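You operate a simulated robot arm through the tools that you are given. There is no shell and no other tool. Be economical: measure what you need, move in short steps, check, and stop when the job is done.

The job below is to be done with a simulated robot arm. You get a single attempt, and the scene is never put back.

JOB
Test where the yellow valve opens and stand it on the matching field.
Fine: LOW under 20 kPa, HIGH over 30. Vent until the red lamp is out before pulling it, then shut the vent.

Only the result counts: the job must be done as asked and must still hold three seconds after the hand-in. Knocking over, shifting, dropping, spilling or breaking anything else fails it.

ROBOT AND FRAMES
A 7-joint arm with a two-finger parallel gripper, fixed in place. Base frame: the origin is at the foot of the arm, x ahead of it, y to its left, z up. Units: mm, degrees, N and s.
With the tool pointing down near the work surface it reaches from about 300 to 700 mm from the base axis. Its first joint turns from -66.0 to 66.0 degrees. Payload 1.57 kg.
The TCP is the grasp point between the finger pads, 30 mm short of the fingertips. In the tool frame z runs along the fingers and y along their closing line. Largest opening 110 mm; finger width 24, thickness 12; the body of the gripper, 48 by 112 mm, starts 78 mm behind the TCP.
Orientation is told as [roll, pitch, yaw] about the base's x, y, z axes, in that order, counted from this pose: with the fingers straight down and closing along the base's y, the tool's x points along the base's -x, its y along +y and its z along -z.

CONTROLS
- The arm moves only by the tool apply_moves. Its argument "motion" is a list of rows, each an object (a shift or turn left out is 0, a gripper value left out holds the last) with "delta_pos": the shift along the tool's x, y, z in units of 200 mm (1.0 is 200 mm), a list of three; "dr": the turn, a rotation vector about the tool's x, y, z in units of 60 degrees (1.0 is 60 degrees), a list of three. In form: [{"delta_pos": [dx, dy, dz], "dr": [ax, ay, az]}, ...]. A call has 1 to 20 rows; each row is the pose to reach, as a shift and turn from the pose commanded when the call began, along the tool's axes at that moment. "claw" is the opening, from 0 (shut) to 1 (fully open), set as the call begins (left out, the last holds). A call with a number of a shift or a turn outside -1 to 1 is refused whole. Each row takes 0.2 s and may step no farther than 50 mm and 8.6 degrees from the row before; otherwise, or with a gripper value out of range, the whole call is refused. A pose out of reach is approached as far as the arm can. The call stops where the force on the tool passes 40 N (or 10 N more than at its start, if that is more) or the arm is blocked; 0.2 s more then pass. Each finger travels about 108 mm/s and halts on what it meets, pressing with about 33 N; the grip force reading is that of the motor and also rises with nothing between the fingers. The clock runs only during rows and for 0.2 s after the last one: add rows that repeat a pose to give the fingers time. It gives the time, the measured TCP pose, the force on the tool (base axes), the opening and the grip force at its end, in the units of the frame above (readings bear some noise).
- Cameras (640 x 400 px; columns grow to the right, rows downward): "scene" is fixed at [145.2, -387.5, 1421.5]; the picture's right is [0.88, -0.48, 0.00], its down [-0.28, -0.51, -0.81] and it looks along [0.39, 0.71, -0.59] (base axes); focal length 374 px, centre (320, 200). "wrist" rides on the gripper at [70, 16, -141] in the tool frame; the picture's right is [-0.23, 0.97, 0.00], its down [-0.86, -0.20, -0.48] and it looks along [-0.47, -0.11, 0.88] (tool axes); focal length 222 px, centre (320, 200). There is no depth. A picture from a camera that has moved, and an enlarged one, comes with that camera's place and axes in the base frame and with its lens. The place of the scene camera against the robot may be out by one fixed shift of up to 25 mm in any direction.
- grab_frame(camera): a new picture of that camera. No time passes.
- close_up(camera, box): a new picture of the part [left, top, right, bottom] of that camera's present view, enlarged. No time passes.
- job_done(): hands the job in; it is judged then, once.

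Work in short steps. Places have to be worked out from the pictures, the camera data and where the tool is seen: move nearer, look again, correct. Check each grasp and each placing, and mend what went wrong. You have 120 turns and 64 pictures in all, those below and enlarged ones among them. Open the gripper and draw the arm clear of the work before you hand the job in, unless the task says otherwise; then end with one line.

The tools are called after ">>>" as a command line: name --argument value ..., lists and objects as JSON in quotes. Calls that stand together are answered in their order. apply_moves: Moves the arm, as the interface text tells. Its arguments: {"type":"object","properties":{"motion":{"type":"array"},"claw":{"type":"number"}},"required":["motion"]} The other tools are called the same way: grab_frame (camera) takes a picture; close_up (camera, box) takes an enlarged picture of a part of a camera's view; job_done () hands the job in.

At the start:

```text
clock: 0.0
tool_pos: [349.8, -14.9, 1156.9]
tcp_rot: [0.0, -0.1, 0.0]
ft_force: [1.0, 0.1, -0.1]
gripper_width: 110.1
gripper_force: 0.1
```

scene: 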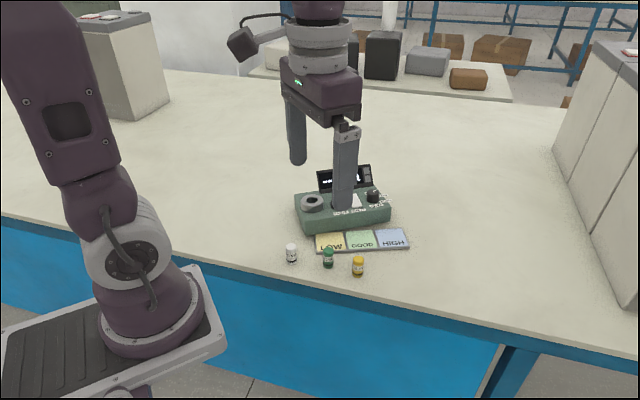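
wrist: 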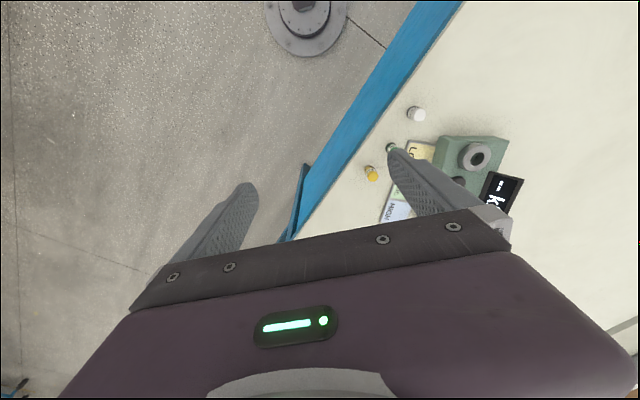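

The tester sits ahead of the arm with three valves in front of it. I'll enlarge both views to read its layout.

>>> close_up --camera "scene" --box '[270, 150, 430, 290]'

>>> close_up --camera "wrist" --box '[350, 80, 540, 240]'

```text
2.86 times, centred on (350, 220) of scene
camera zoom: at [145.2, -387.5, 1421.5], right [0.88, -0.48, 0.0], down [-0.28, -0.51, -0.81], along [0.39, 0.71, -0.59], focal length 1070 px, centre (234, 143)
```

zoom: 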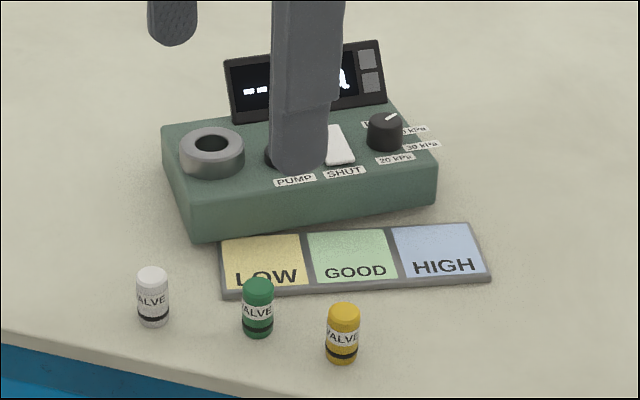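

```text
2.50 times, centred on (445, 160) of wrist
camera zoom: at [280.8, 1.3, 1297.8], right [0.23, 0.97, 0.0], down [0.86, -0.2, 0.48], along [0.47, -0.11, -0.88], focal length 555 px, centre (8, 300)
```

zoom: 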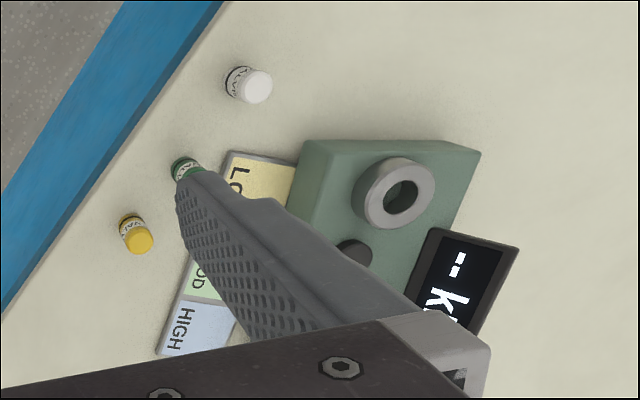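

Rough positions: yellow valve about (495, 71), test socket about (488, 273), knob about (632, 215). I'll move the arm above the tester with the camera looking back at it.

>>> apply_moves --motion '[{"delta_pos": [-0.16, 0.16, 0]}, {"delta_pos": [-0.32, 0.32, 0]}, {"delta_pos": [-0.48, 0.48, 0]}, {"delta_pos": [-0.64, 0.64, 0]}, {"delta_pos": [-0.8, 0.8, 0]}, {"delta_pos": [-1, 0.9, 0]}, {"delta_pos": [-1, 1, 0]}]' --claw 0.5

>>> apply_moves --motion '[{"delta_pos": [-0.2, 0, 0.1]}, {"delta_pos": [-0.3, 0, 0.25]}, {"delta_pos": [-0.3, 0, 0.25]}]'

>>> grab_frame --camera "wrist"

>>> grab_frame --camera "scene"

```text
clock: 1.6
tool_pos: [547.3, 183.3, 1154.4]
tcp_rot: [0.0, 0.1, 0.0]
ft_force: [-1.0, -0.4, 0.4]
gripper_width: 55.0
gripper_force: 0.0
```

```text
clock: 2.4
tool_pos: [609.6, 186.1, 1104.0]
tcp_rot: [0.0, 0.0, 0.0]
ft_force: [0.6, 0.4, 0.0]
gripper_width: 55.0
gripper_force: 0.0
```

```text
59 pictures are left
camera wrist: at [541.1, 202.1, 1246.3], right [0.23, 0.97, 0.0], down [0.86, -0.2, 0.48], along [0.47, -0.11, -0.88], focal length 222 px, centre (320, 200)
```

wrist: 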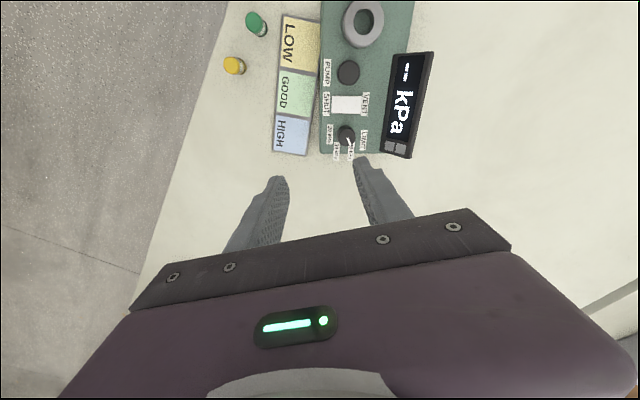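

```text
58 pictures are left
```

scene: 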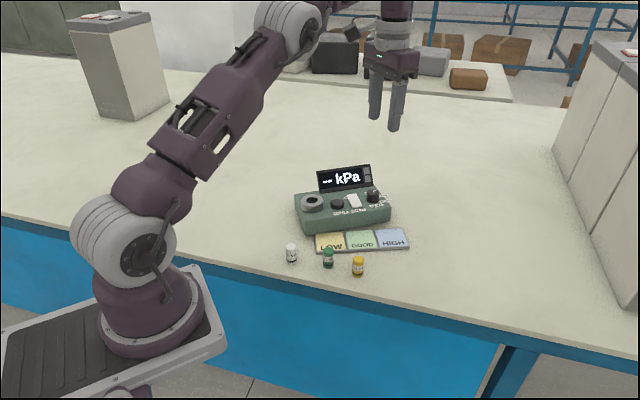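

>>> close_up --camera "wrist" --box '[220, 0, 440, 160]'

>>> close_up --camera "scene" --box '[290, 155, 400, 235]'

```text
2.50 times, centred on (330, 80) of wrist
camera zoom: at [541.1, 202.1, 1246.3], right [0.23, 0.97, 0.0], down [0.86, -0.2, 0.48], along [0.47, -0.11, -0.88], focal length 555 px, centre (295, 500)
```

zoom: 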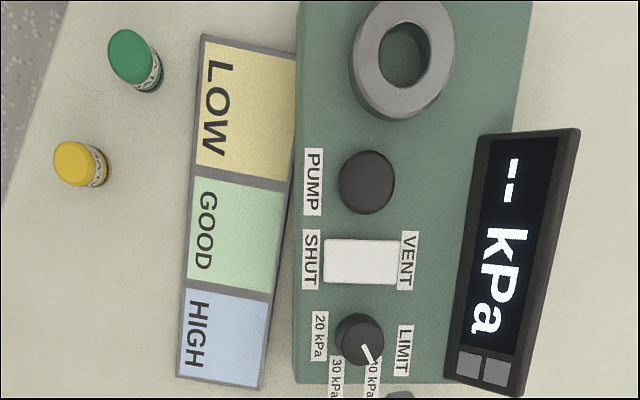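

```text
5.00 times, centred on (345, 195) of scene
camera zoom: at [145.2, -387.5, 1421.5], right [0.88, -0.48, 0.0], down [-0.28, -0.51, -0.81], along [0.39, 0.71, -0.59], focal length 1872 px, centre (195, 225)
```

zoom: 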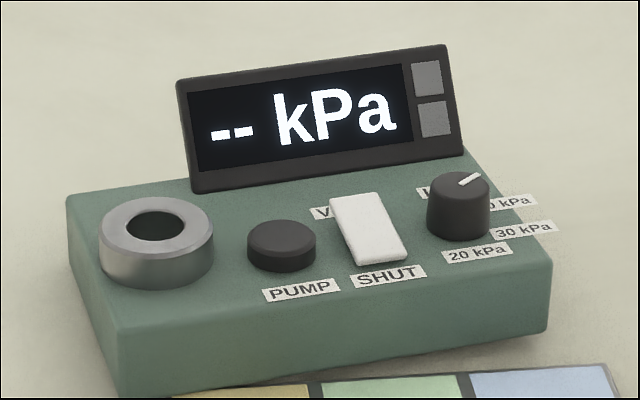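

The controls are PUMP, a SHUT/VENT rocker, a LIMIT knob and a display with two lamps. The tester's long axis is turned about -18.5°. I'll go above the yellow valve at about (490, 71) with that yaw and look again.

>>> apply_moves --motion '[{"delta_pos": [0.12, -0.115, 0.14], "dr": [0, 0, 0.08]}, {"delta_pos": [0.24, -0.23, 0.28], "dr": [0, 0, 0.16]}, {"delta_pos": [0.36, -0.345, 0.42], "dr": [0, 0, 0.24]}, {"delta_pos": [0.48, -0.46, 0.56], "dr": [0, 0, 0.308]}, {"delta_pos": [0.595, -0.575, 0.7], "dr": [0, 0, 0.308]}, {"delta_pos": [0.595, -0.575, 0.72], "dr": [0, 0, 0.308]}]'

>>> grab_frame --camera "wrist"

```text
clock: 3.8
tool_pos: [491.8, 67.2, 963.4]
tcp_rot: [0.0, 0.0, -18.5]
ft_force: [0.1, -0.4, -0.2]
gripper_width: 55.0
gripper_force: 0.0
```

```text
55 pictures are left
camera wrist: at [431.4, 106.1, 1104.7], right [0.52, 0.85, 0.0], down [0.75, -0.46, 0.48], along [0.41, -0.25, -0.88], focal length 222 px, centre (320, 200)
```

wrist: 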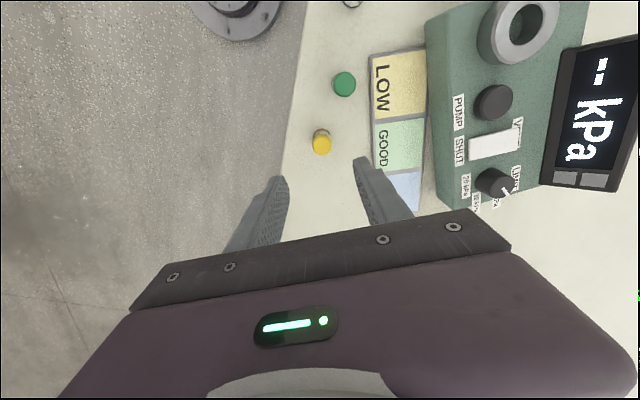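

The valve top reads consistently at about (492.5, 71, 836), with a diameter near 22. I'll go down to 890 and re-check the centring.

>>> apply_moves --motion '[{"delta_pos": [0, 0.01, 0.2]}, {"delta_pos": [0, 0.01, 0.36]}, {"delta_pos": [0, 0.01, 0.36]}, {"delta_pos": [0, 0.01, 0.36]}]'

>>> grab_frame --camera "wrist"

```text
clock: 4.8
tool_pos: [492.7, 71.0, 892.6]
tcp_rot: [0.0, 0.0, -18.4]
ft_force: [0.9, 1.0, -0.2]
gripper_width: 54.8
gripper_force: 0.0
```

```text
54 pictures are left
camera wrist: at [431.8, 109.5, 1033.8], right [0.52, 0.85, 0.0], down [0.75, -0.46, 0.48], along [0.41, -0.25, -0.88], focal length 222 px, centre (320, 200)
```

wrist: 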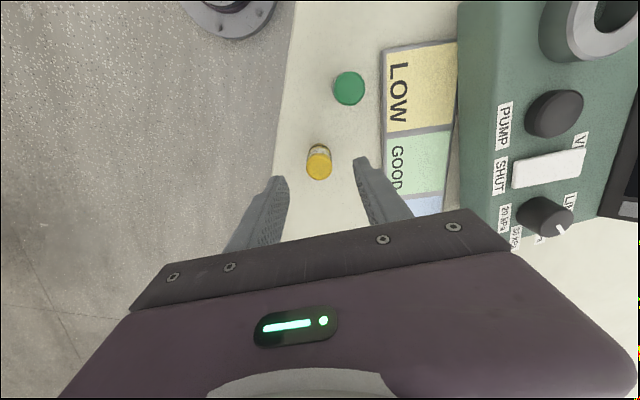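

It's centred within about 2 mm. I'll descend to TCP z≈848, so the tips are near 818, and close.

>>> apply_moves --motion '[{"delta_pos": [0.005, 0, 0.11]}, {"delta_pos": [0.005, 0, 0.223]}, {"delta_pos": [0.005, 0, 0.223]}]'

>>> apply_moves --motion '[{"delta_pos": [0, 0, 0]}, {"delta_pos": [0, 0, 0]}, {"delta_pos": [0, 0, 0]}, {"delta_pos": [0, 0, 0]}]' --claw 0

>>> grab_frame --camera "wrist"

>>> close_up --camera "scene" --box '[280, 190, 420, 280]'

```text
clock: 5.6
tool_pos: [490.8, 70.7, 847.5]
tcp_rot: [0.0, 0.1, -18.5]
ft_force: [-0.1, 0.2, -0.2]
gripper_width: 54.8
gripper_force: 0.1
```

```text
clock: 6.6
tool_pos: [491.1, 71.2, 846.7]
tcp_rot: [0.0, 0.0, -18.5]
ft_force: [0.6, -0.7, 0.1]
gripper_width: 21.0
gripper_force: 33.1
```

```text
53 pictures are left
camera wrist: at [431.2, 110.0, 988.8], right [0.52, 0.85, 0.0], down [0.75, -0.46, 0.48], along [0.41, -0.25, -0.88], focal length 222 px, centre (320, 200)
```

wrist: 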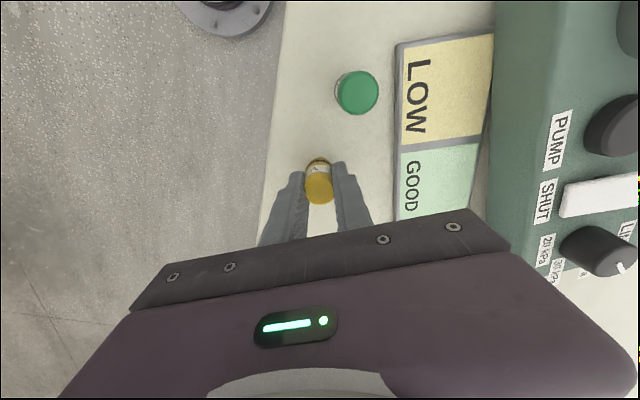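

```text
4.44 times, centred on (350, 235) of scene
camera zoom: at [145.2, -387.5, 1421.5], right [0.88, -0.48, 0.0], down [-0.28, -0.51, -0.81], along [0.39, 0.71, -0.59], focal length 1664 px, centre (187, 44)
```

zoom: 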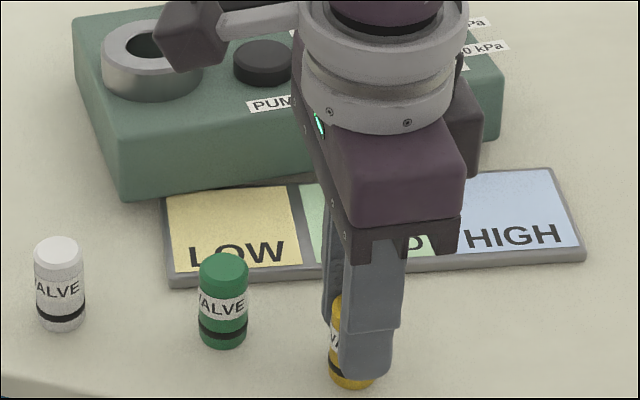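

The valve is gripped (21 mm). I'll lift it and look at the socket from partway there.

>>> apply_moves --motion '[{"delta_pos": [0, 0, -0.2]}, {"delta_pos": [0, 0, -0.4]}, {"delta_pos": [0, 0, -0.56]}, {"delta_pos": [-0.05, 0.2, -0.56]}, {"delta_pos": [-0.1, 0.4, -0.56]}, {"delta_pos": [-0.18, 0.57, -0.56]}, {"delta_pos": [-0.18, 0.57, -0.56]}, {"delta_pos": [-0.18, 0.57, -0.56]}]'

>>> grab_frame --camera "wrist"

```text
clock: 8.4
tool_pos: [560.4, 168.2, 958.8]
tcp_rot: [0.0, 0.0, -18.5]
ft_force: [0.5, 0.1, -0.8]
gripper_width: 20.7
gripper_force: 32.7
```

```text
51 pictures are left
camera wrist: at [500.8, 206.1, 1101.2], right [0.52, 0.85, 0.0], down [0.75, -0.46, 0.48], along [0.41, -0.25, -0.88], focal length 222 px, centre (320, 200)
```

wrist: 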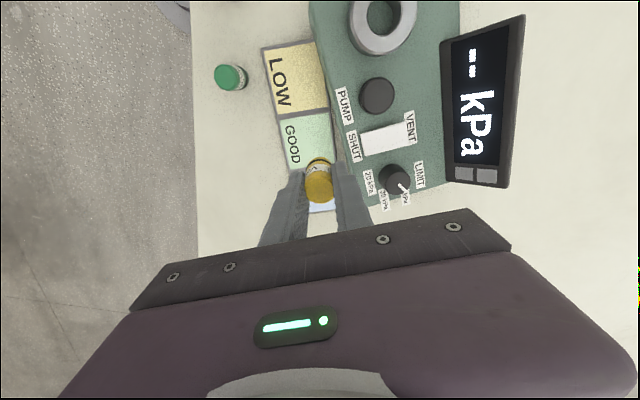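

The views agree on the socket at (489.5, 272.8), top z≈870, with pump about (543.5, 246.5), rocker about (588.5, 238.5) and knob about (631.5, 228). I'll move the valve above the socket.

>>> apply_moves --motion '[{"delta_pos": [0.17, 0.13, 0]}, {"delta_pos": [0.34, 0.26, 0]}, {"delta_pos": [0.502, 0.383, 0.03]}, {"delta_pos": [0.502, 0.383, 0.07]}, {"delta_pos": [0.502, 0.383, 0.07]}, {"delta_pos": [0.502, 0.383, 0.07]}]'

>>> close_up --camera "wrist" --box '[240, 100, 400, 200]'

>>> close_up --camera "scene" --box '[270, 140, 400, 240]'

```text
clock: 9.8
tool_pos: [491.4, 271.5, 943.0]
tcp_rot: [0.1, 0.0, -18.5]
ft_force: [0.5, 1.4, -0.3]
gripper_width: 20.7
gripper_force: 33.5
```

```text
4.00 times, centred on (320, 150) of wrist
camera zoom: at [431.0, 309.8, 1085.1], right [0.52, 0.85, 0.0], down [0.75, -0.46, 0.48], along [0.41, -0.25, -0.88], focal length 888 px, centre (320, 400)
```

zoom: 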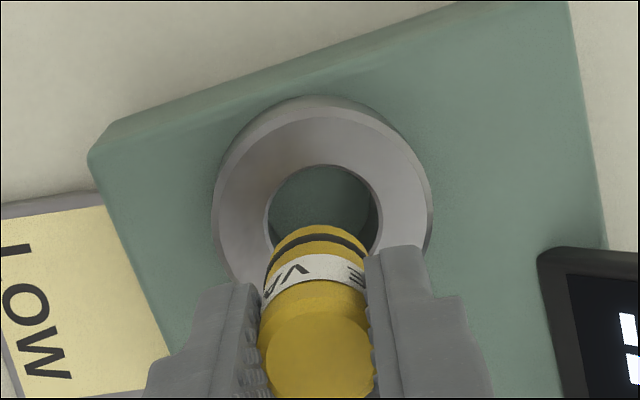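

```text
4.00 times, centred on (335, 190) of scene
camera zoom: at [145.2, -387.5, 1421.5], right [0.88, -0.48, 0.0], down [-0.28, -0.51, -0.81], along [0.39, 0.71, -0.59], focal length 1498 px, centre (260, 240)
```

zoom: 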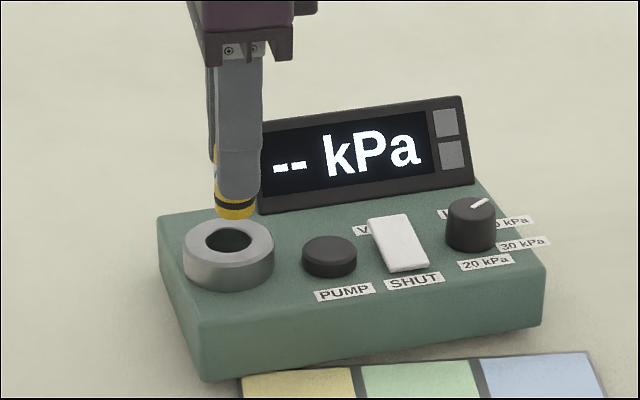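

The hole solves to (490, 274.5, z≈862) with about 28 mm diameter, and the held valve is at about (491.5, 272). I'll correct that and lower it to just above the ring.

>>> apply_moves --motion '[{"delta_pos": [0.011, 0.0095, 0.0]}, {"delta_pos": [0.011, 0.0095, 0.06]}, {"delta_pos": [0.011, 0.0095, 0.14]}, {"delta_pos": [0.011, 0.0095, 0.14]}]'

>>> close_up --camera "wrist" --box '[240, 100, 400, 200]'

>>> close_up --camera "scene" --box '[290, 160, 370, 220]'

```text
clock: 10.8
tool_pos: [488.7, 275.7, 913.7]
tcp_rot: [0.0, 0.1, -18.5]
ft_force: [0.0, -1.5, -1.3]
gripper_width: 20.9
gripper_force: 32.9
```

```text
4.00 times, centred on (320, 150) of wrist
camera zoom: at [427.8, 313.0, 1056.4], right [0.52, 0.85, 0.0], down [0.75, -0.46, 0.48], along [0.41, -0.25, -0.88], focal length 888 px, centre (320, 400)
```

zoom: 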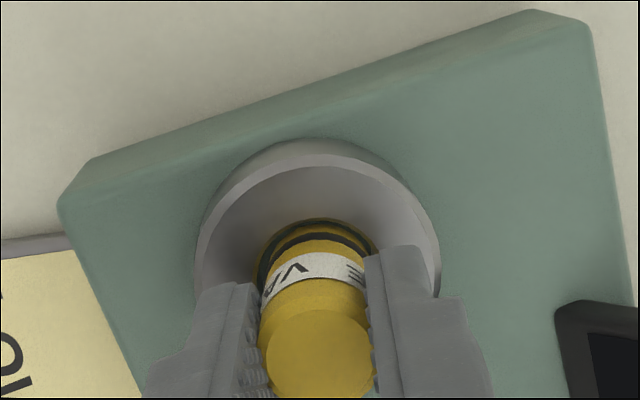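

```text
6.67 times, centred on (330, 190) of scene
camera zoom: at [145.2, -387.5, 1421.5], right [0.88, -0.48, 0.0], down [-0.28, -0.51, -0.81], along [0.39, 0.71, -0.59], focal length 2496 px, centre (253, 267)
```

zoom: 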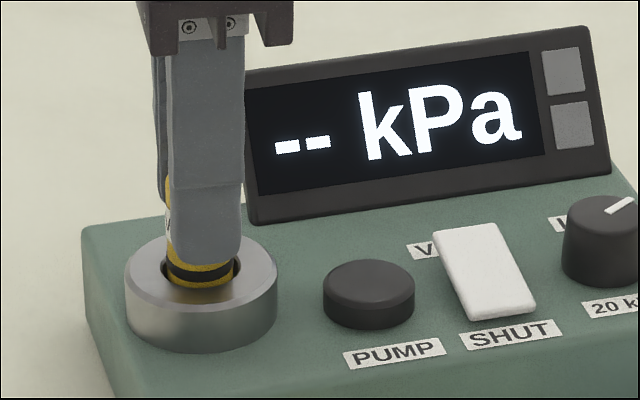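

The valve is concentric within about 2 mm, so I'll nudge it slightly back and lower in small steps, watching force.

>>> apply_moves --motion '[{"delta_pos": [0.006, 0.001, 0.02]}, {"delta_pos": [0.006, 0.001, 0.04]}, {"delta_pos": [0.006, 0.001, 0.06]}, {"delta_pos": [0.006, 0.001, 0.06]}]'

>>> close_up --camera "scene" --box '[290, 160, 370, 220]'

```text
clock: 11.8
tool_pos: [486.8, 275.4, 902.6]
tcp_rot: [0.0, 0.0, -18.5]
ft_force: [0.3, -0.4, -0.1]
gripper_width: 20.7
gripper_force: 33.5
```

```text
6.67 times, centred on (330, 190) of scene
camera zoom: at [145.2, -387.5, 1421.5], right [0.88, -0.48, 0.0], down [-0.28, -0.51, -0.81], along [0.39, 0.71, -0.59], focal length 2496 px, centre (253, 267)
```

zoom: 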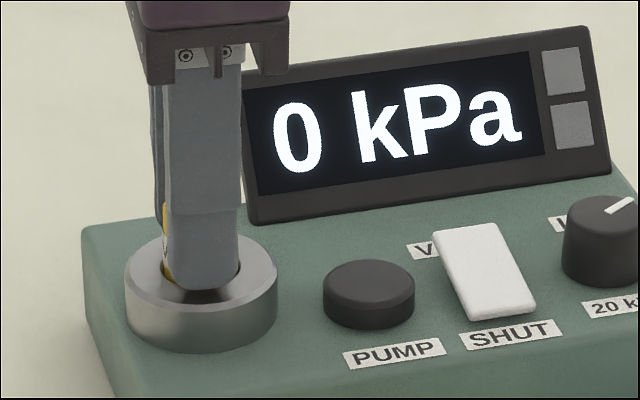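

The display switched to 0 kPa, so the valve is recognised, but I want it seated on the floor. I'll lower in small steps until I see contact force.

>>> apply_moves --motion '[{"delta_pos": [0, 0, 0.01]}, {"delta_pos": [0, 0, 0.02]}, {"delta_pos": [0, 0, 0.03]}, {"delta_pos": [0, 0, 0.03]}]'

```text
clock: 12.6
tool_pos: [486.7, 275.2, 900.8]
tcp_rot: [0.1, -0.1, -18.4]
ft_force: [-4.1, -2.4, 11.2]
gripper_width: 20.8
gripper_force: 33.3
stopped in row 3: the force on the tool passed its limit (the readings are from after the stop); the commanded pose is now the measured one
```

Contact, so it's seated. I'll open, and then retreat straight up.

>>> apply_moves --motion '[{"delta_pos": [0, 0, 0]}, {"delta_pos": [0, 0, 0]}, {"delta_pos": [0, 0, 0]}]' --claw 0.45

>>> apply_moves --motion '[{"delta_pos": [0, 0, -0.15]}, {"delta_pos": [0, 0, -0.3]}, {"delta_pos": [0, 0, -0.45]}, {"delta_pos": [0, 0, -0.45]}]'

>>> grab_frame --camera "wrist"

>>> close_up --camera "scene" --box '[290, 155, 400, 235]'

```text
clock: 13.4
tool_pos: [488.5, 277.3, 901.9]
tcp_rot: [0.3, -0.2, -18.3]
ft_force: [7.6, 12.2, 24.7]
gripper_width: 37.2
gripper_force: 0.0
```

```text
clock: 14.4
tool_pos: [487.2, 273.5, 991.2]
tcp_rot: [0.1, -0.1, -18.5]
ft_force: [-0.1, 0.1, 0.0]
gripper_width: 49.6
gripper_force: 0.0
```

```text
45 pictures are left
camera wrist: at [426.9, 313.2, 1132.1], right [0.52, 0.85, 0.0], down [0.75, -0.46, 0.48], along [0.41, -0.25, -0.88], focal length 222 px, centre (320, 200)
```

wrist: 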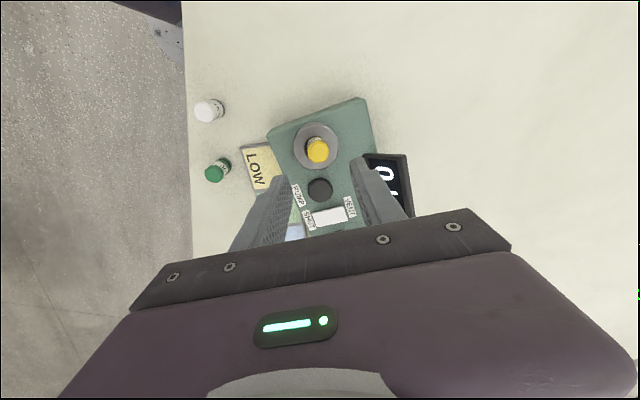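

```text
5.00 times, centred on (345, 195) of scene
camera zoom: at [145.2, -387.5, 1421.5], right [0.88, -0.48, 0.0], down [-0.28, -0.51, -0.81], along [0.39, 0.71, -0.59], focal length 1872 px, centre (195, 225)
```

zoom: 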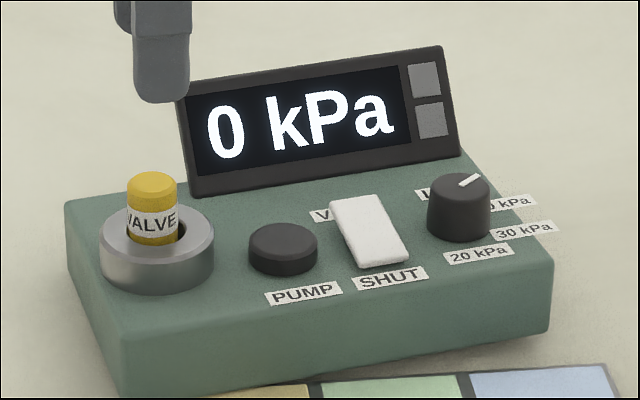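

The valve is standing in the socket and reading 0 kPa. Next I'll close the gripper and move above the PUMP button.

>>> apply_moves --motion '[{"delta_pos": [-0.15, -0.02, 0]}, {"delta_pos": [-0.31, -0.039, 0]}, {"delta_pos": [-0.31, -0.039, 0.2]}, {"delta_pos": [-0.31, -0.039, 0.4]}, {"delta_pos": [-0.31, -0.039, 0.4]}, {"delta_pos": [-0.31, -0.039, 0.4]}]' --claw 0

>>> grab_frame --camera "wrist"

>>> close_up --camera "scene" --box '[290, 155, 400, 235]'

```text
clock: 15.8
tool_pos: [544.0, 246.9, 910.0]
tcp_rot: [0.1, -0.1, -18.5]
ft_force: [-0.1, -0.1, 0.5]
gripper_width: 0.1
gripper_force: 21.6
```

```text
43 pictures are left
camera wrist: at [483.0, 285.2, 1050.9], right [0.52, 0.85, 0.0], down [0.75, -0.46, 0.48], along [0.41, -0.25, -0.88], focal length 222 px, centre (320, 200)
```

wrist: 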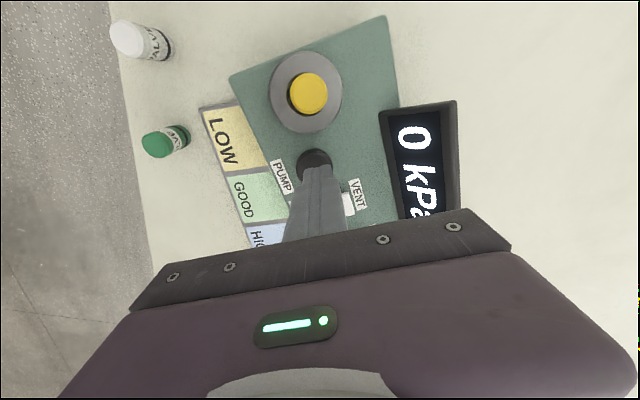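

```text
5.00 times, centred on (345, 195) of scene
camera zoom: at [145.2, -387.5, 1421.5], right [0.88, -0.48, 0.0], down [-0.28, -0.51, -0.81], along [0.39, 0.71, -0.59], focal length 1872 px, centre (195, 225)
```

zoom: 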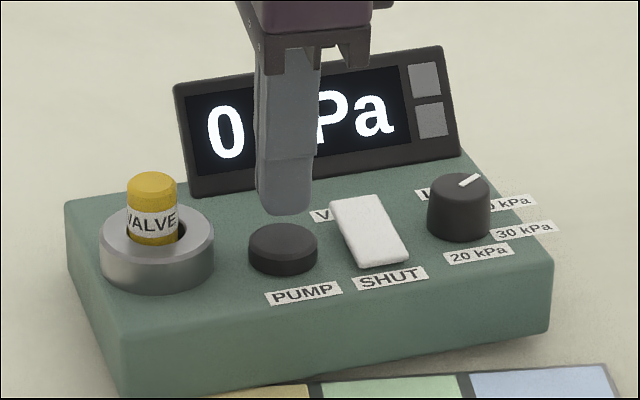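

The fingertips are over the button. I'll press down gently in small steps.

>>> apply_moves --motion '[{"delta_pos": [0.01, 0.005, 0.05]}, {"delta_pos": [0.01, 0.005, 0.1]}, {"delta_pos": [0.01, 0.005, 0.12]}, {"delta_pos": [0.01, 0.005, 0.13]}, {"delta_pos": [0.01, 0.005, 0.14]}, {"delta_pos": [0.01, 0.005, 0.15]}]'

>>> close_up --camera "scene" --box '[290, 155, 400, 235]'

```text
clock: 17.2
tool_pos: [543.4, 250.6, 882.1]
tcp_rot: [0.2, -0.3, -18.4]
ft_force: [-7.0, -8.8, 34.6]
gripper_width: 0.0
gripper_force: 21.7
```

```text
5.00 times, centred on (345, 195) of scene
camera zoom: at [144.4, -387.9, 1421.4], right [0.88, -0.48, 0.0], down [-0.28, -0.51, -0.81], along [0.39, 0.71, -0.58], focal length 1872 px, centre (195, 225)
```

zoom: 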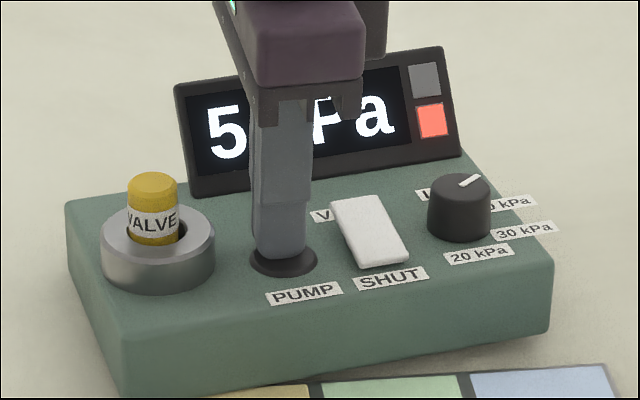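

The reading is 5 kPa with the red lamp lit, so the vent is shut and the pump works. I'll hold briefly to see if it keeps rising.

>>> apply_moves --motion '[{"delta_pos": [0, 0, -0.005]}, {"delta_pos": [0, 0, -0.005]}]'

>>> close_up --camera "scene" --box '[320, 160, 400, 220]'

```text
clock: 17.8
tool_pos: [543.1, 251.0, 882.3]
tcp_rot: [0.3, -0.2, -18.4]
ft_force: [2.1, -5.5, 31.7]
gripper_width: 0.1
gripper_force: 21.7
```

```text
6.67 times, centred on (360, 190) of scene
camera zoom: at [144.7, -387.8, 1421.4], right [0.88, -0.48, 0.0], down [-0.28, -0.51, -0.81], along [0.39, 0.71, -0.58], focal length 2496 px, centre (53, 267)
```

zoom: 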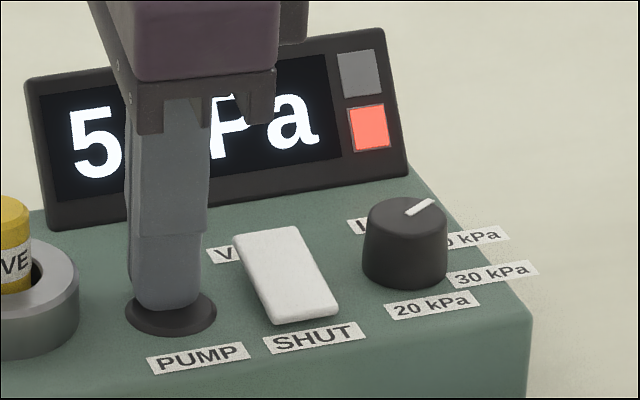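

It's one step per press: still 5 kPa while held. I'll release, press once more, and read the display from the wrist camera.

>>> apply_moves --motion '[{"delta_pos": [0, -0.01, -0.03]}, {"delta_pos": [0, -0.015, -0.07]}, {"delta_pos": [0, -0.015, -0.07]}, {"delta_pos": [0, -0.015, -0.07]}]'

>>> grab_frame --camera "wrist"

```text
clock: 18.8
tool_pos: [541.7, 247.8, 896.0]
tcp_rot: [0.1, -0.1, -18.5]
ft_force: [-0.2, -0.2, 0.3]
gripper_width: 0.3
gripper_force: 21.4
```

```text
39 pictures are left
camera wrist: at [480.3, 285.8, 1037.3], right [0.52, 0.85, 0.0], down [0.75, -0.46, 0.48], along [0.41, -0.25, -0.88], focal length 222 px, centre (320, 200)
```

wrist: 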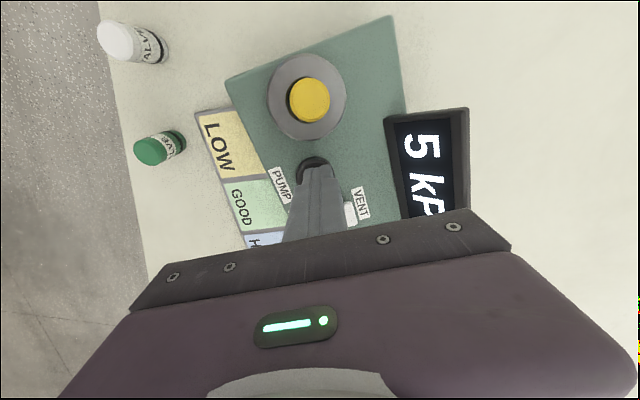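

The reading holds at 5 kPa. I'll do the second press now.

>>> apply_moves --motion '[{"delta_pos": [0, 0, 0.04]}, {"delta_pos": [0, 0, 0.06]}, {"delta_pos": [0, 0, 0.075]}, {"delta_pos": [0, 0, 0.075]}, {"delta_pos": [0, 0, 0.03]}, {"delta_pos": [0, 0, 0]}, {"delta_pos": [0, 0, 0]}]'

>>> close_up --camera "wrist" --box '[220, 60, 480, 220]'

```text
clock: 20.4
tool_pos: [542.2, 248.0, 895.7]
tcp_rot: [0.2, -0.1, -18.5]
ft_force: [-0.1, 0.4, 0.7]
gripper_width: 0.0
gripper_force: 21.0
```

```text
2.46 times, centred on (350, 140) of wrist
camera zoom: at [481.1, 285.5, 1036.6], right [0.52, 0.85, 0.0], down [0.75, -0.46, 0.48], along [0.41, -0.25, -0.88], focal length 547 px, centre (246, 348)
```

zoom: 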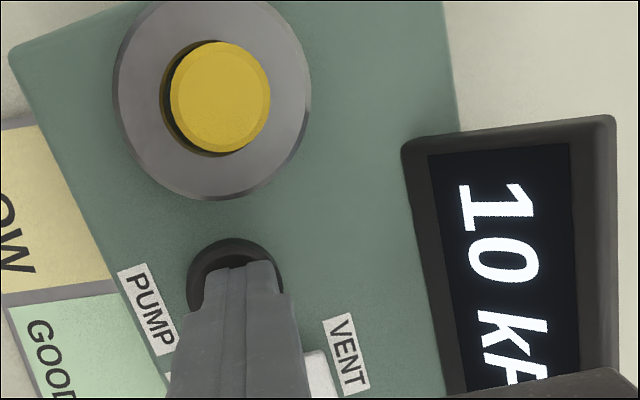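

It steps 5 kPa per press and now reads 10. Third press.

>>> apply_moves --motion '[{"delta_pos": [0, 0, 0.04]}, {"delta_pos": [0, 0, 0.06]}, {"delta_pos": [0, 0, 0.075]}, {"delta_pos": [0, 0, 0.075]}, {"delta_pos": [0, 0, 0.03]}, {"delta_pos": [0, 0, 0]}, {"delta_pos": [0, 0, 0]}]'

>>> close_up --camera "scene" --box '[290, 155, 400, 235]'

>>> close_up --camera "wrist" --box '[220, 60, 480, 220]'

```text
clock: 22.0
tool_pos: [541.3, 247.0, 895.5]
tcp_rot: [0.1, -0.1, -18.5]
ft_force: [0.1, 0.7, 0.8]
gripper_width: 0.0
gripper_force: 21.2
```

```text
5.00 times, centred on (345, 195) of scene
camera zoom: at [145.2, -387.5, 1421.5], right [0.88, -0.48, 0.0], down [-0.28, -0.51, -0.81], along [0.39, 0.71, -0.59], focal length 1872 px, centre (195, 225)
```

zoom: 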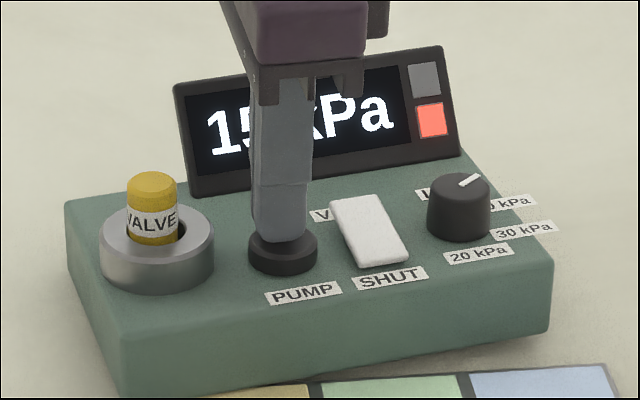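

```text
2.46 times, centred on (350, 140) of wrist
camera zoom: at [480.6, 284.9, 1036.6], right [0.52, 0.85, 0.0], down [0.75, -0.46, 0.48], along [0.41, -0.25, -0.88], focal length 547 px, centre (246, 348)
```

zoom: 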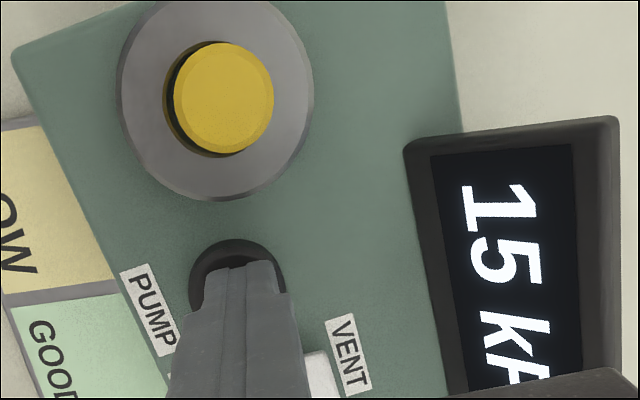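

It reads 15 kPa with only the red lamp on. Fourth press.

>>> apply_moves --motion '[{"delta_pos": [0, 0, 0.04]}, {"delta_pos": [0, 0, 0.06]}, {"delta_pos": [0, 0, 0.075]}, {"delta_pos": [0, 0, 0.075]}, {"delta_pos": [0, 0, 0.03]}, {"delta_pos": [0, 0, 0]}, {"delta_pos": [0, 0, 0]}]'

>>> close_up --camera "scene" --box '[290, 155, 400, 235]'

```text
clock: 23.6
tool_pos: [540.3, 246.3, 895.3]
tcp_rot: [0.1, -0.1, -18.4]
ft_force: [-0.1, 0.1, 0.1]
gripper_width: 0.0
gripper_force: 21.8
```

```text
5.00 times, centred on (345, 195) of scene
camera zoom: at [145.2, -387.5, 1421.5], right [0.88, -0.48, 0.0], down [-0.28, -0.51, -0.81], along [0.39, 0.71, -0.59], focal length 1872 px, centre (195, 225)
```

zoom: 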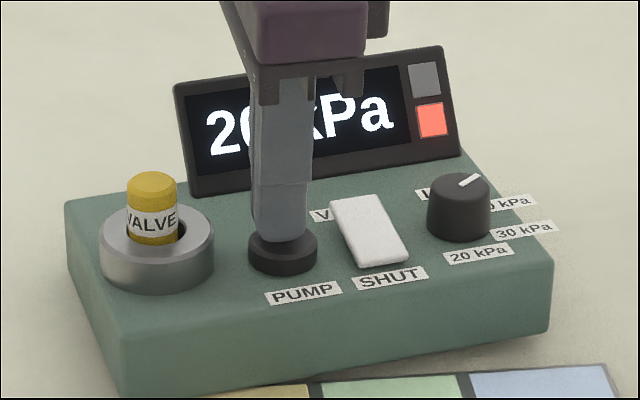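

It reads 20 kPa and the valve hasn't opened. Fifth press.

>>> apply_moves --motion '[{"delta_pos": [0, 0, 0.04]}, {"delta_pos": [0, 0, 0.06]}, {"delta_pos": [0, 0, 0.075]}, {"delta_pos": [0, 0, 0.075]}, {"delta_pos": [0, 0, 0.03]}, {"delta_pos": [0, 0, 0]}, {"delta_pos": [0, 0, 0]}]'

>>> close_up --camera "scene" --box '[290, 155, 400, 235]'

```text
clock: 25.2
tool_pos: [540.6, 247.4, 896.0]
tcp_rot: [0.1, -0.1, -18.5]
ft_force: [0.5, -0.1, 0.2]
gripper_width: 0.2
gripper_force: 21.2
```

```text
5.00 times, centred on (345, 195) of scene
camera zoom: at [145.2, -387.5, 1421.5], right [0.88, -0.48, 0.0], down [-0.28, -0.51, -0.81], along [0.39, 0.71, -0.59], focal length 1872 px, centre (195, 225)
```

zoom: 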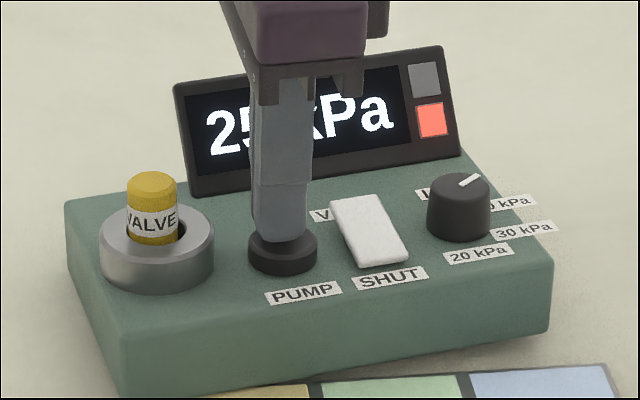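

It reads 25 kPa and is still closed. Sixth press.

>>> apply_moves --motion '[{"delta_pos": [0, 0, 0.04]}, {"delta_pos": [0, 0, 0.06]}, {"delta_pos": [0, 0, 0.075]}, {"delta_pos": [0, 0, 0.075]}, {"delta_pos": [0, 0, 0.03]}, {"delta_pos": [0, 0, 0]}, {"delta_pos": [0, 0, 0]}]'

>>> close_up --camera "scene" --box '[290, 155, 400, 235]'

```text
clock: 26.8
tool_pos: [540.8, 247.1, 896.5]
tcp_rot: [0.1, 0.0, -18.5]
ft_force: [0.3, -0.5, -0.4]
gripper_width: 0.0
gripper_force: 21.1
```

```text
5.00 times, centred on (345, 195) of scene
camera zoom: at [145.2, -387.5, 1421.5], right [0.88, -0.48, 0.0], down [-0.28, -0.51, -0.81], along [0.39, 0.71, -0.59], focal length 1872 px, centre (195, 225)
```

zoom: 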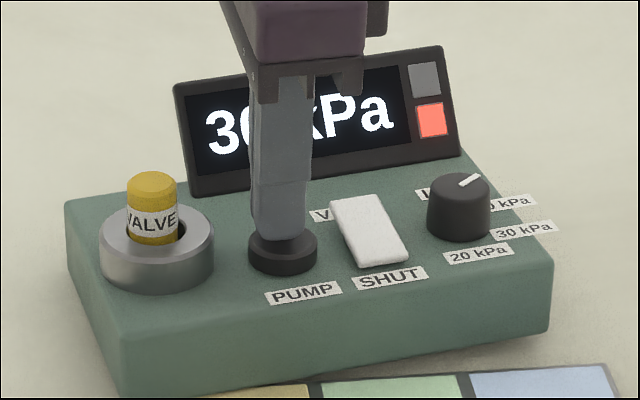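

It reads 30 kPa with still no sign of opening. Seventh press.

>>> apply_moves --motion '[{"delta_pos": [0, 0, 0.04]}, {"delta_pos": [0, 0, 0.06]}, {"delta_pos": [0, 0, 0.075]}, {"delta_pos": [0, 0, 0.075]}, {"delta_pos": [0, 0, 0.03]}, {"delta_pos": [0, 0, 0]}, {"delta_pos": [0, 0, 0]}]'

>>> close_up --camera "scene" --box '[290, 155, 400, 235]'

```text
clock: 28.4
tool_pos: [543.2, 249.4, 895.7]
tcp_rot: [0.1, -0.1, -18.4]
ft_force: [-0.1, 0.1, -0.3]
gripper_width: 0.1
gripper_force: 21.2
```

```text
5.00 times, centred on (345, 195) of scene
camera zoom: at [145.2, -387.5, 1421.5], right [0.88, -0.48, 0.0], down [-0.28, -0.51, -0.81], along [0.39, 0.71, -0.59], focal length 1872 px, centre (195, 225)
```

zoom: 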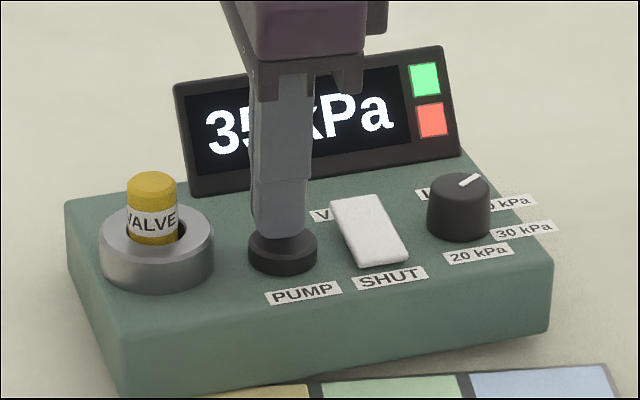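

The green lamp came on at 35 kPa, after none at 30, so the valve belongs on HIGH. Next I'll vent: move above the VENT end of the rocker at about (591, 248).

>>> apply_moves --motion '[{"delta_pos": [0, 0, -0.1]}, {"delta_pos": [-0.12, 0.038, -0.1]}, {"delta_pos": [-0.23, 0.077, -0.1]}, {"delta_pos": [-0.23, 0.077, -0.1]}, {"delta_pos": [-0.23, 0.077, -0.1]}]'

>>> grab_frame --camera "wrist"

>>> close_up --camera "scene" --box '[290, 155, 400, 235]'

```text
clock: 29.6
tool_pos: [590.9, 250.2, 915.9]
tcp_rot: [0.0, -0.1, -18.3]
ft_force: [0.0, -0.1, -0.2]
gripper_width: 0.1
gripper_force: 21.5
```

```text
31 pictures are left
camera wrist: at [529.5, 286.9, 1057.8], right [0.52, 0.85, 0.0], down [0.75, -0.46, 0.48], along [0.41, -0.25, -0.88], focal length 222 px, centre (320, 200)
```

wrist: 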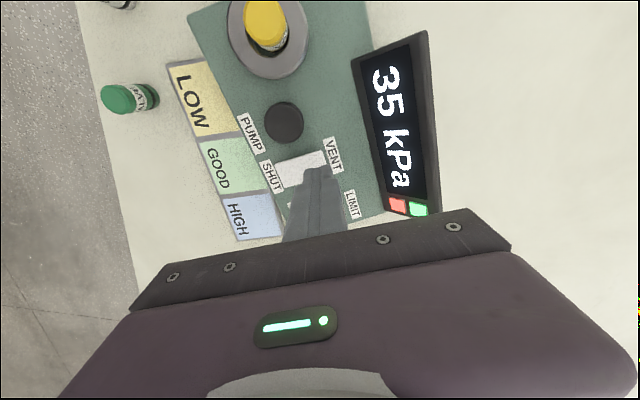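

```text
5.00 times, centred on (345, 195) of scene
camera zoom: at [145.2, -387.5, 1421.5], right [0.88, -0.48, 0.0], down [-0.28, -0.51, -0.81], along [0.39, 0.71, -0.59], focal length 1872 px, centre (195, 225)
```

zoom: 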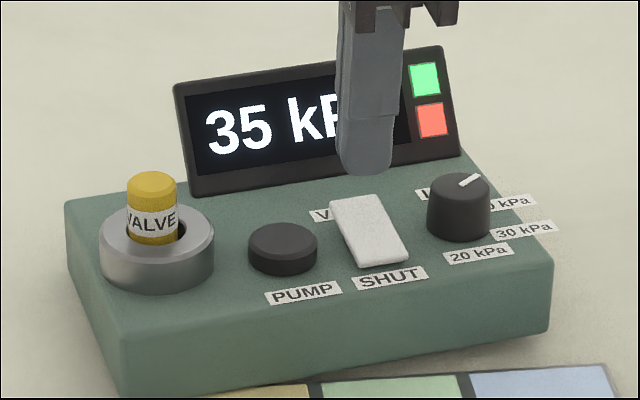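

The tip is over the rocker's VENT half. I'll press down in small steps.

>>> apply_moves --motion '[{"delta_pos": [0, 0, 0.06]}, {"delta_pos": [0, 0, 0.1]}, {"delta_pos": [0, 0, 0.12]}, {"delta_pos": [0, 0, 0.135]}, {"delta_pos": [0, 0, 0.15]}, {"delta_pos": [0, 0, 0.165]}]'

>>> close_up --camera "scene" --box '[290, 155, 400, 235]'

```text
clock: 30.8
tool_pos: [590.1, 248.0, 889.2]
tcp_rot: [0.2, -0.3, -18.3]
ft_force: [-5.6, -2.4, 9.7]
gripper_width: 0.0
gripper_force: 21.4
stopped in row 6: the force on the tool passed its limit (the readings are from after the stop); the commanded pose is now the measured one
```

```text
5.00 times, centred on (345, 195) of scene
camera zoom: at [144.9, -387.6, 1421.5], right [0.88, -0.48, 0.0], down [-0.28, -0.51, -0.81], along [0.39, 0.71, -0.59], focal length 1872 px, centre (195, 225)
```

zoom: 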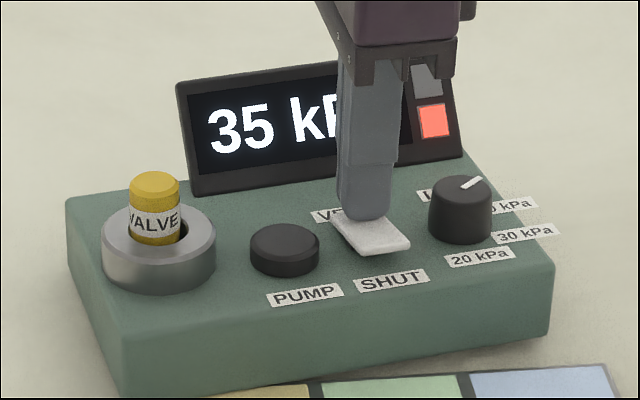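

The rocker has tipped to VENT and the green lamp is out. I'll lift off and wait for the pressure to fall.

>>> apply_moves --motion '[{"delta_pos": [0, 0, -0.07]}, {"delta_pos": [0, 0, -0.15]}, {"delta_pos": [0, 0, -0.15]}, {"delta_pos": [0, 0, -0.15]}, {"delta_pos": [0, 0, -0.15]}, {"delta_pos": [0, 0, -0.15]}]'

>>> close_up --camera "scene" --box '[290, 155, 400, 235]'

```text
clock: 32.2
tool_pos: [592.2, 249.6, 919.7]
tcp_rot: [0.1, -0.3, -18.5]
ft_force: [0.3, 0.1, -0.4]
gripper_width: 0.0
gripper_force: 21.0
```

```text
5.00 times, centred on (345, 195) of scene
camera zoom: at [145.2, -387.5, 1421.5], right [0.88, -0.48, 0.0], down [-0.28, -0.51, -0.81], along [0.39, 0.71, -0.59], focal length 1872 px, centre (195, 225)
```

zoom: 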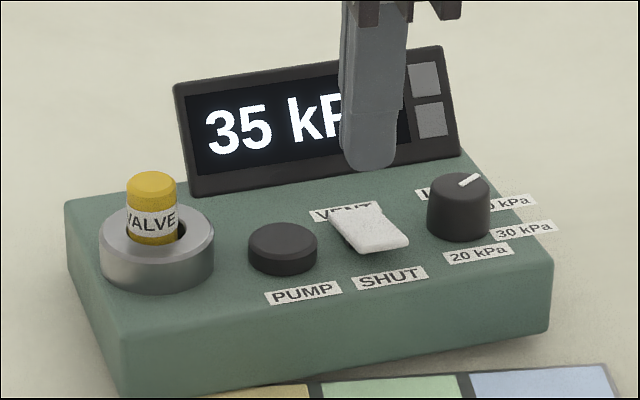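

The red lamp is out and the display is holding the 35 kPa peak. I'll go above the valve at about (487, 275) with the gripper part open.

>>> apply_moves --motion '[{"delta_pos": [0, 0, -0.15]}, {"delta_pos": [0, 0, -0.3]}, {"delta_pos": [0.18, -0.015, -0.3]}, {"delta_pos": [0.36, -0.03, -0.3]}, {"delta_pos": [0.538, -0.046, -0.3]}, {"delta_pos": [0.538, -0.046, -0.2]}, {"delta_pos": [0.538, -0.046, -0.15]}, {"delta_pos": [0.538, -0.046, -0.15]}]' --claw 0.42

>>> close_up --camera "wrist" --box '[220, 80, 420, 205]'

```text
clock: 34.0
tool_pos: [486.3, 273.5, 948.2]
tcp_rot: [0.1, -0.4, -18.3]
ft_force: [0.5, 0.2, -0.3]
gripper_width: 46.1
gripper_force: 0.1
```

```text
3.20 times, centred on (320, 142) of wrist
camera zoom: at [424.5, 311.3, 1089.8], right [0.52, 0.85, 0.0], down [0.75, -0.46, 0.48], along [0.41, -0.25, -0.88], focal length 711 px, centre (320, 384)
```

zoom: 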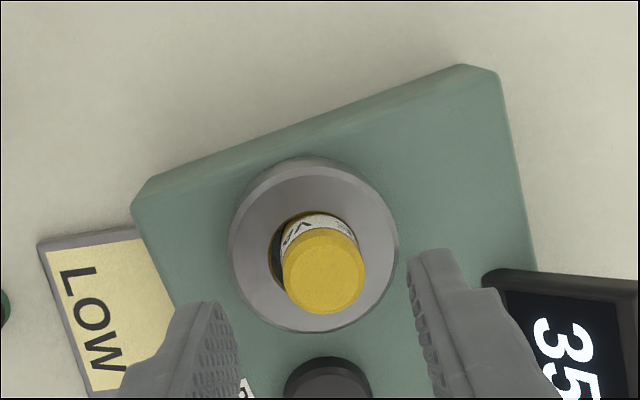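

The valve is centred within about 2 mm. I'll descend to TCP 909, keeping the tips above the ring, and grip.

>>> apply_moves --motion '[{"delta_pos": [0.006, 0.006, 0.1]}, {"delta_pos": [0.006, 0.006, 0.196]}, {"delta_pos": [0.006, 0.006, 0.196]}]'

>>> apply_moves --motion '[{"delta_pos": [0, 0, 0]}, {"delta_pos": [0, 0, 0]}, {"delta_pos": [0, 0, 0]}]' --claw 0

>>> close_up --camera "scene" --box '[290, 155, 400, 235]'

```text
clock: 34.8
tool_pos: [484.3, 275.8, 907.5]
tcp_rot: [0.1, -0.4, -18.4]
ft_force: [-0.8, 0.4, -0.2]
gripper_width: 46.4
gripper_force: 0.1
```

```text
clock: 35.6
tool_pos: [485.7, 275.0, 910.1]
tcp_rot: [0.2, -0.4, -18.5]
ft_force: [-2.4, -7.2, -1.7]
gripper_width: 21.6
gripper_force: 33.0
```

```text
5.00 times, centred on (345, 195) of scene
camera zoom: at [145.1, -387.7, 1421.4], right [0.88, -0.48, 0.0], down [-0.28, -0.51, -0.81], along [0.39, 0.71, -0.59], focal length 1872 px, centre (195, 225)
```

zoom: 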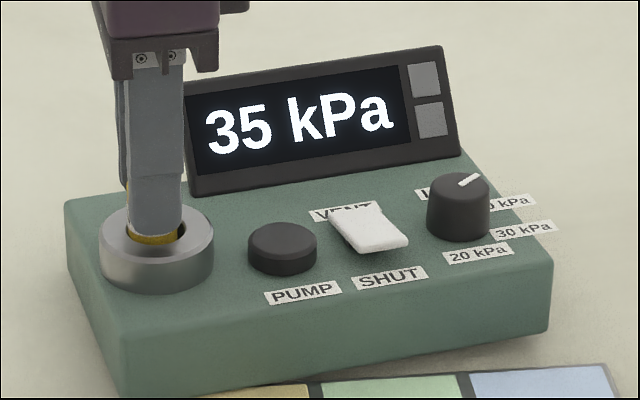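

Gripped. I'll lift it straight out and carry it above the HIGH field at about (622, 124).

>>> apply_moves --motion '[{"delta_pos": [0, 0, -0.1]}, {"delta_pos": [0, 0, -0.25]}, {"delta_pos": [0, 0, -0.45]}, {"delta_pos": [-0.17, -0.1, -0.45]}, {"delta_pos": [-0.35, -0.2, -0.45]}, {"delta_pos": [-0.53, -0.3, -0.45]}, {"delta_pos": [-0.7, -0.4, -0.45]}, {"delta_pos": [-0.886, -0.5, -0.45]}, {"delta_pos": [-0.886, -0.5, -0.45]}, {"delta_pos": [-0.886, -0.5, -0.45]}]'

>>> grab_frame --camera "wrist"

>>> close_up --camera "scene" --box '[280, 120, 440, 280]'

```text
clock: 37.8
tool_pos: [622.1, 123.1, 1000.4]
tcp_rot: [0.2, -0.2, -18.4]
ft_force: [0.1, 0.9, -0.3]
gripper_width: 21.9
gripper_force: 33.8
```

```text
25 pictures are left
camera wrist: at [561.4, 160.5, 1141.9], right [0.52, 0.85, 0.0], down [0.75, -0.46, 0.48], along [0.41, -0.25, -0.88], focal length 222 px, centre (320, 200)
```

wrist: 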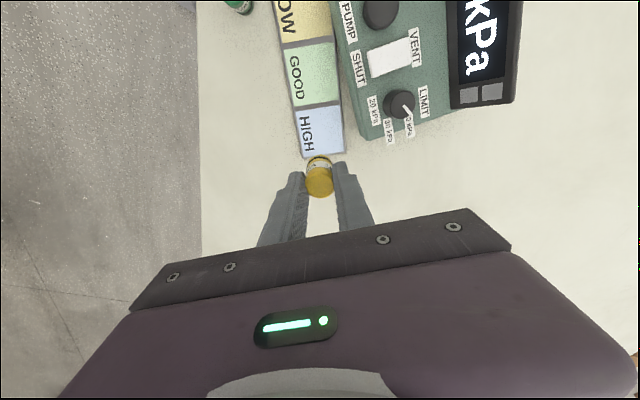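

```text
2.50 times, centred on (360, 200) of scene
camera zoom: at [145.2, -387.5, 1421.5], right [0.88, -0.48, 0.0], down [-0.28, -0.51, -0.81], along [0.39, 0.71, -0.59], focal length 936 px, centre (220, 200)
```

zoom: 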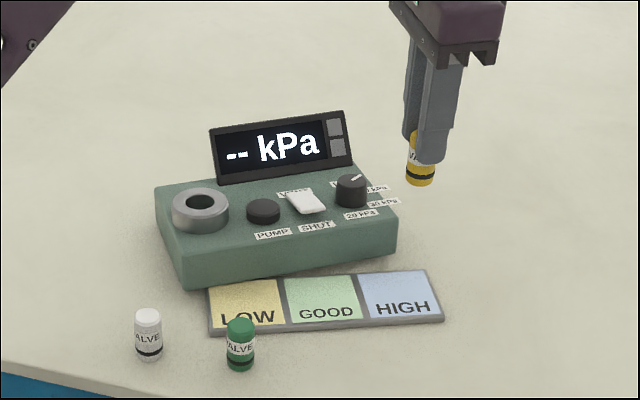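

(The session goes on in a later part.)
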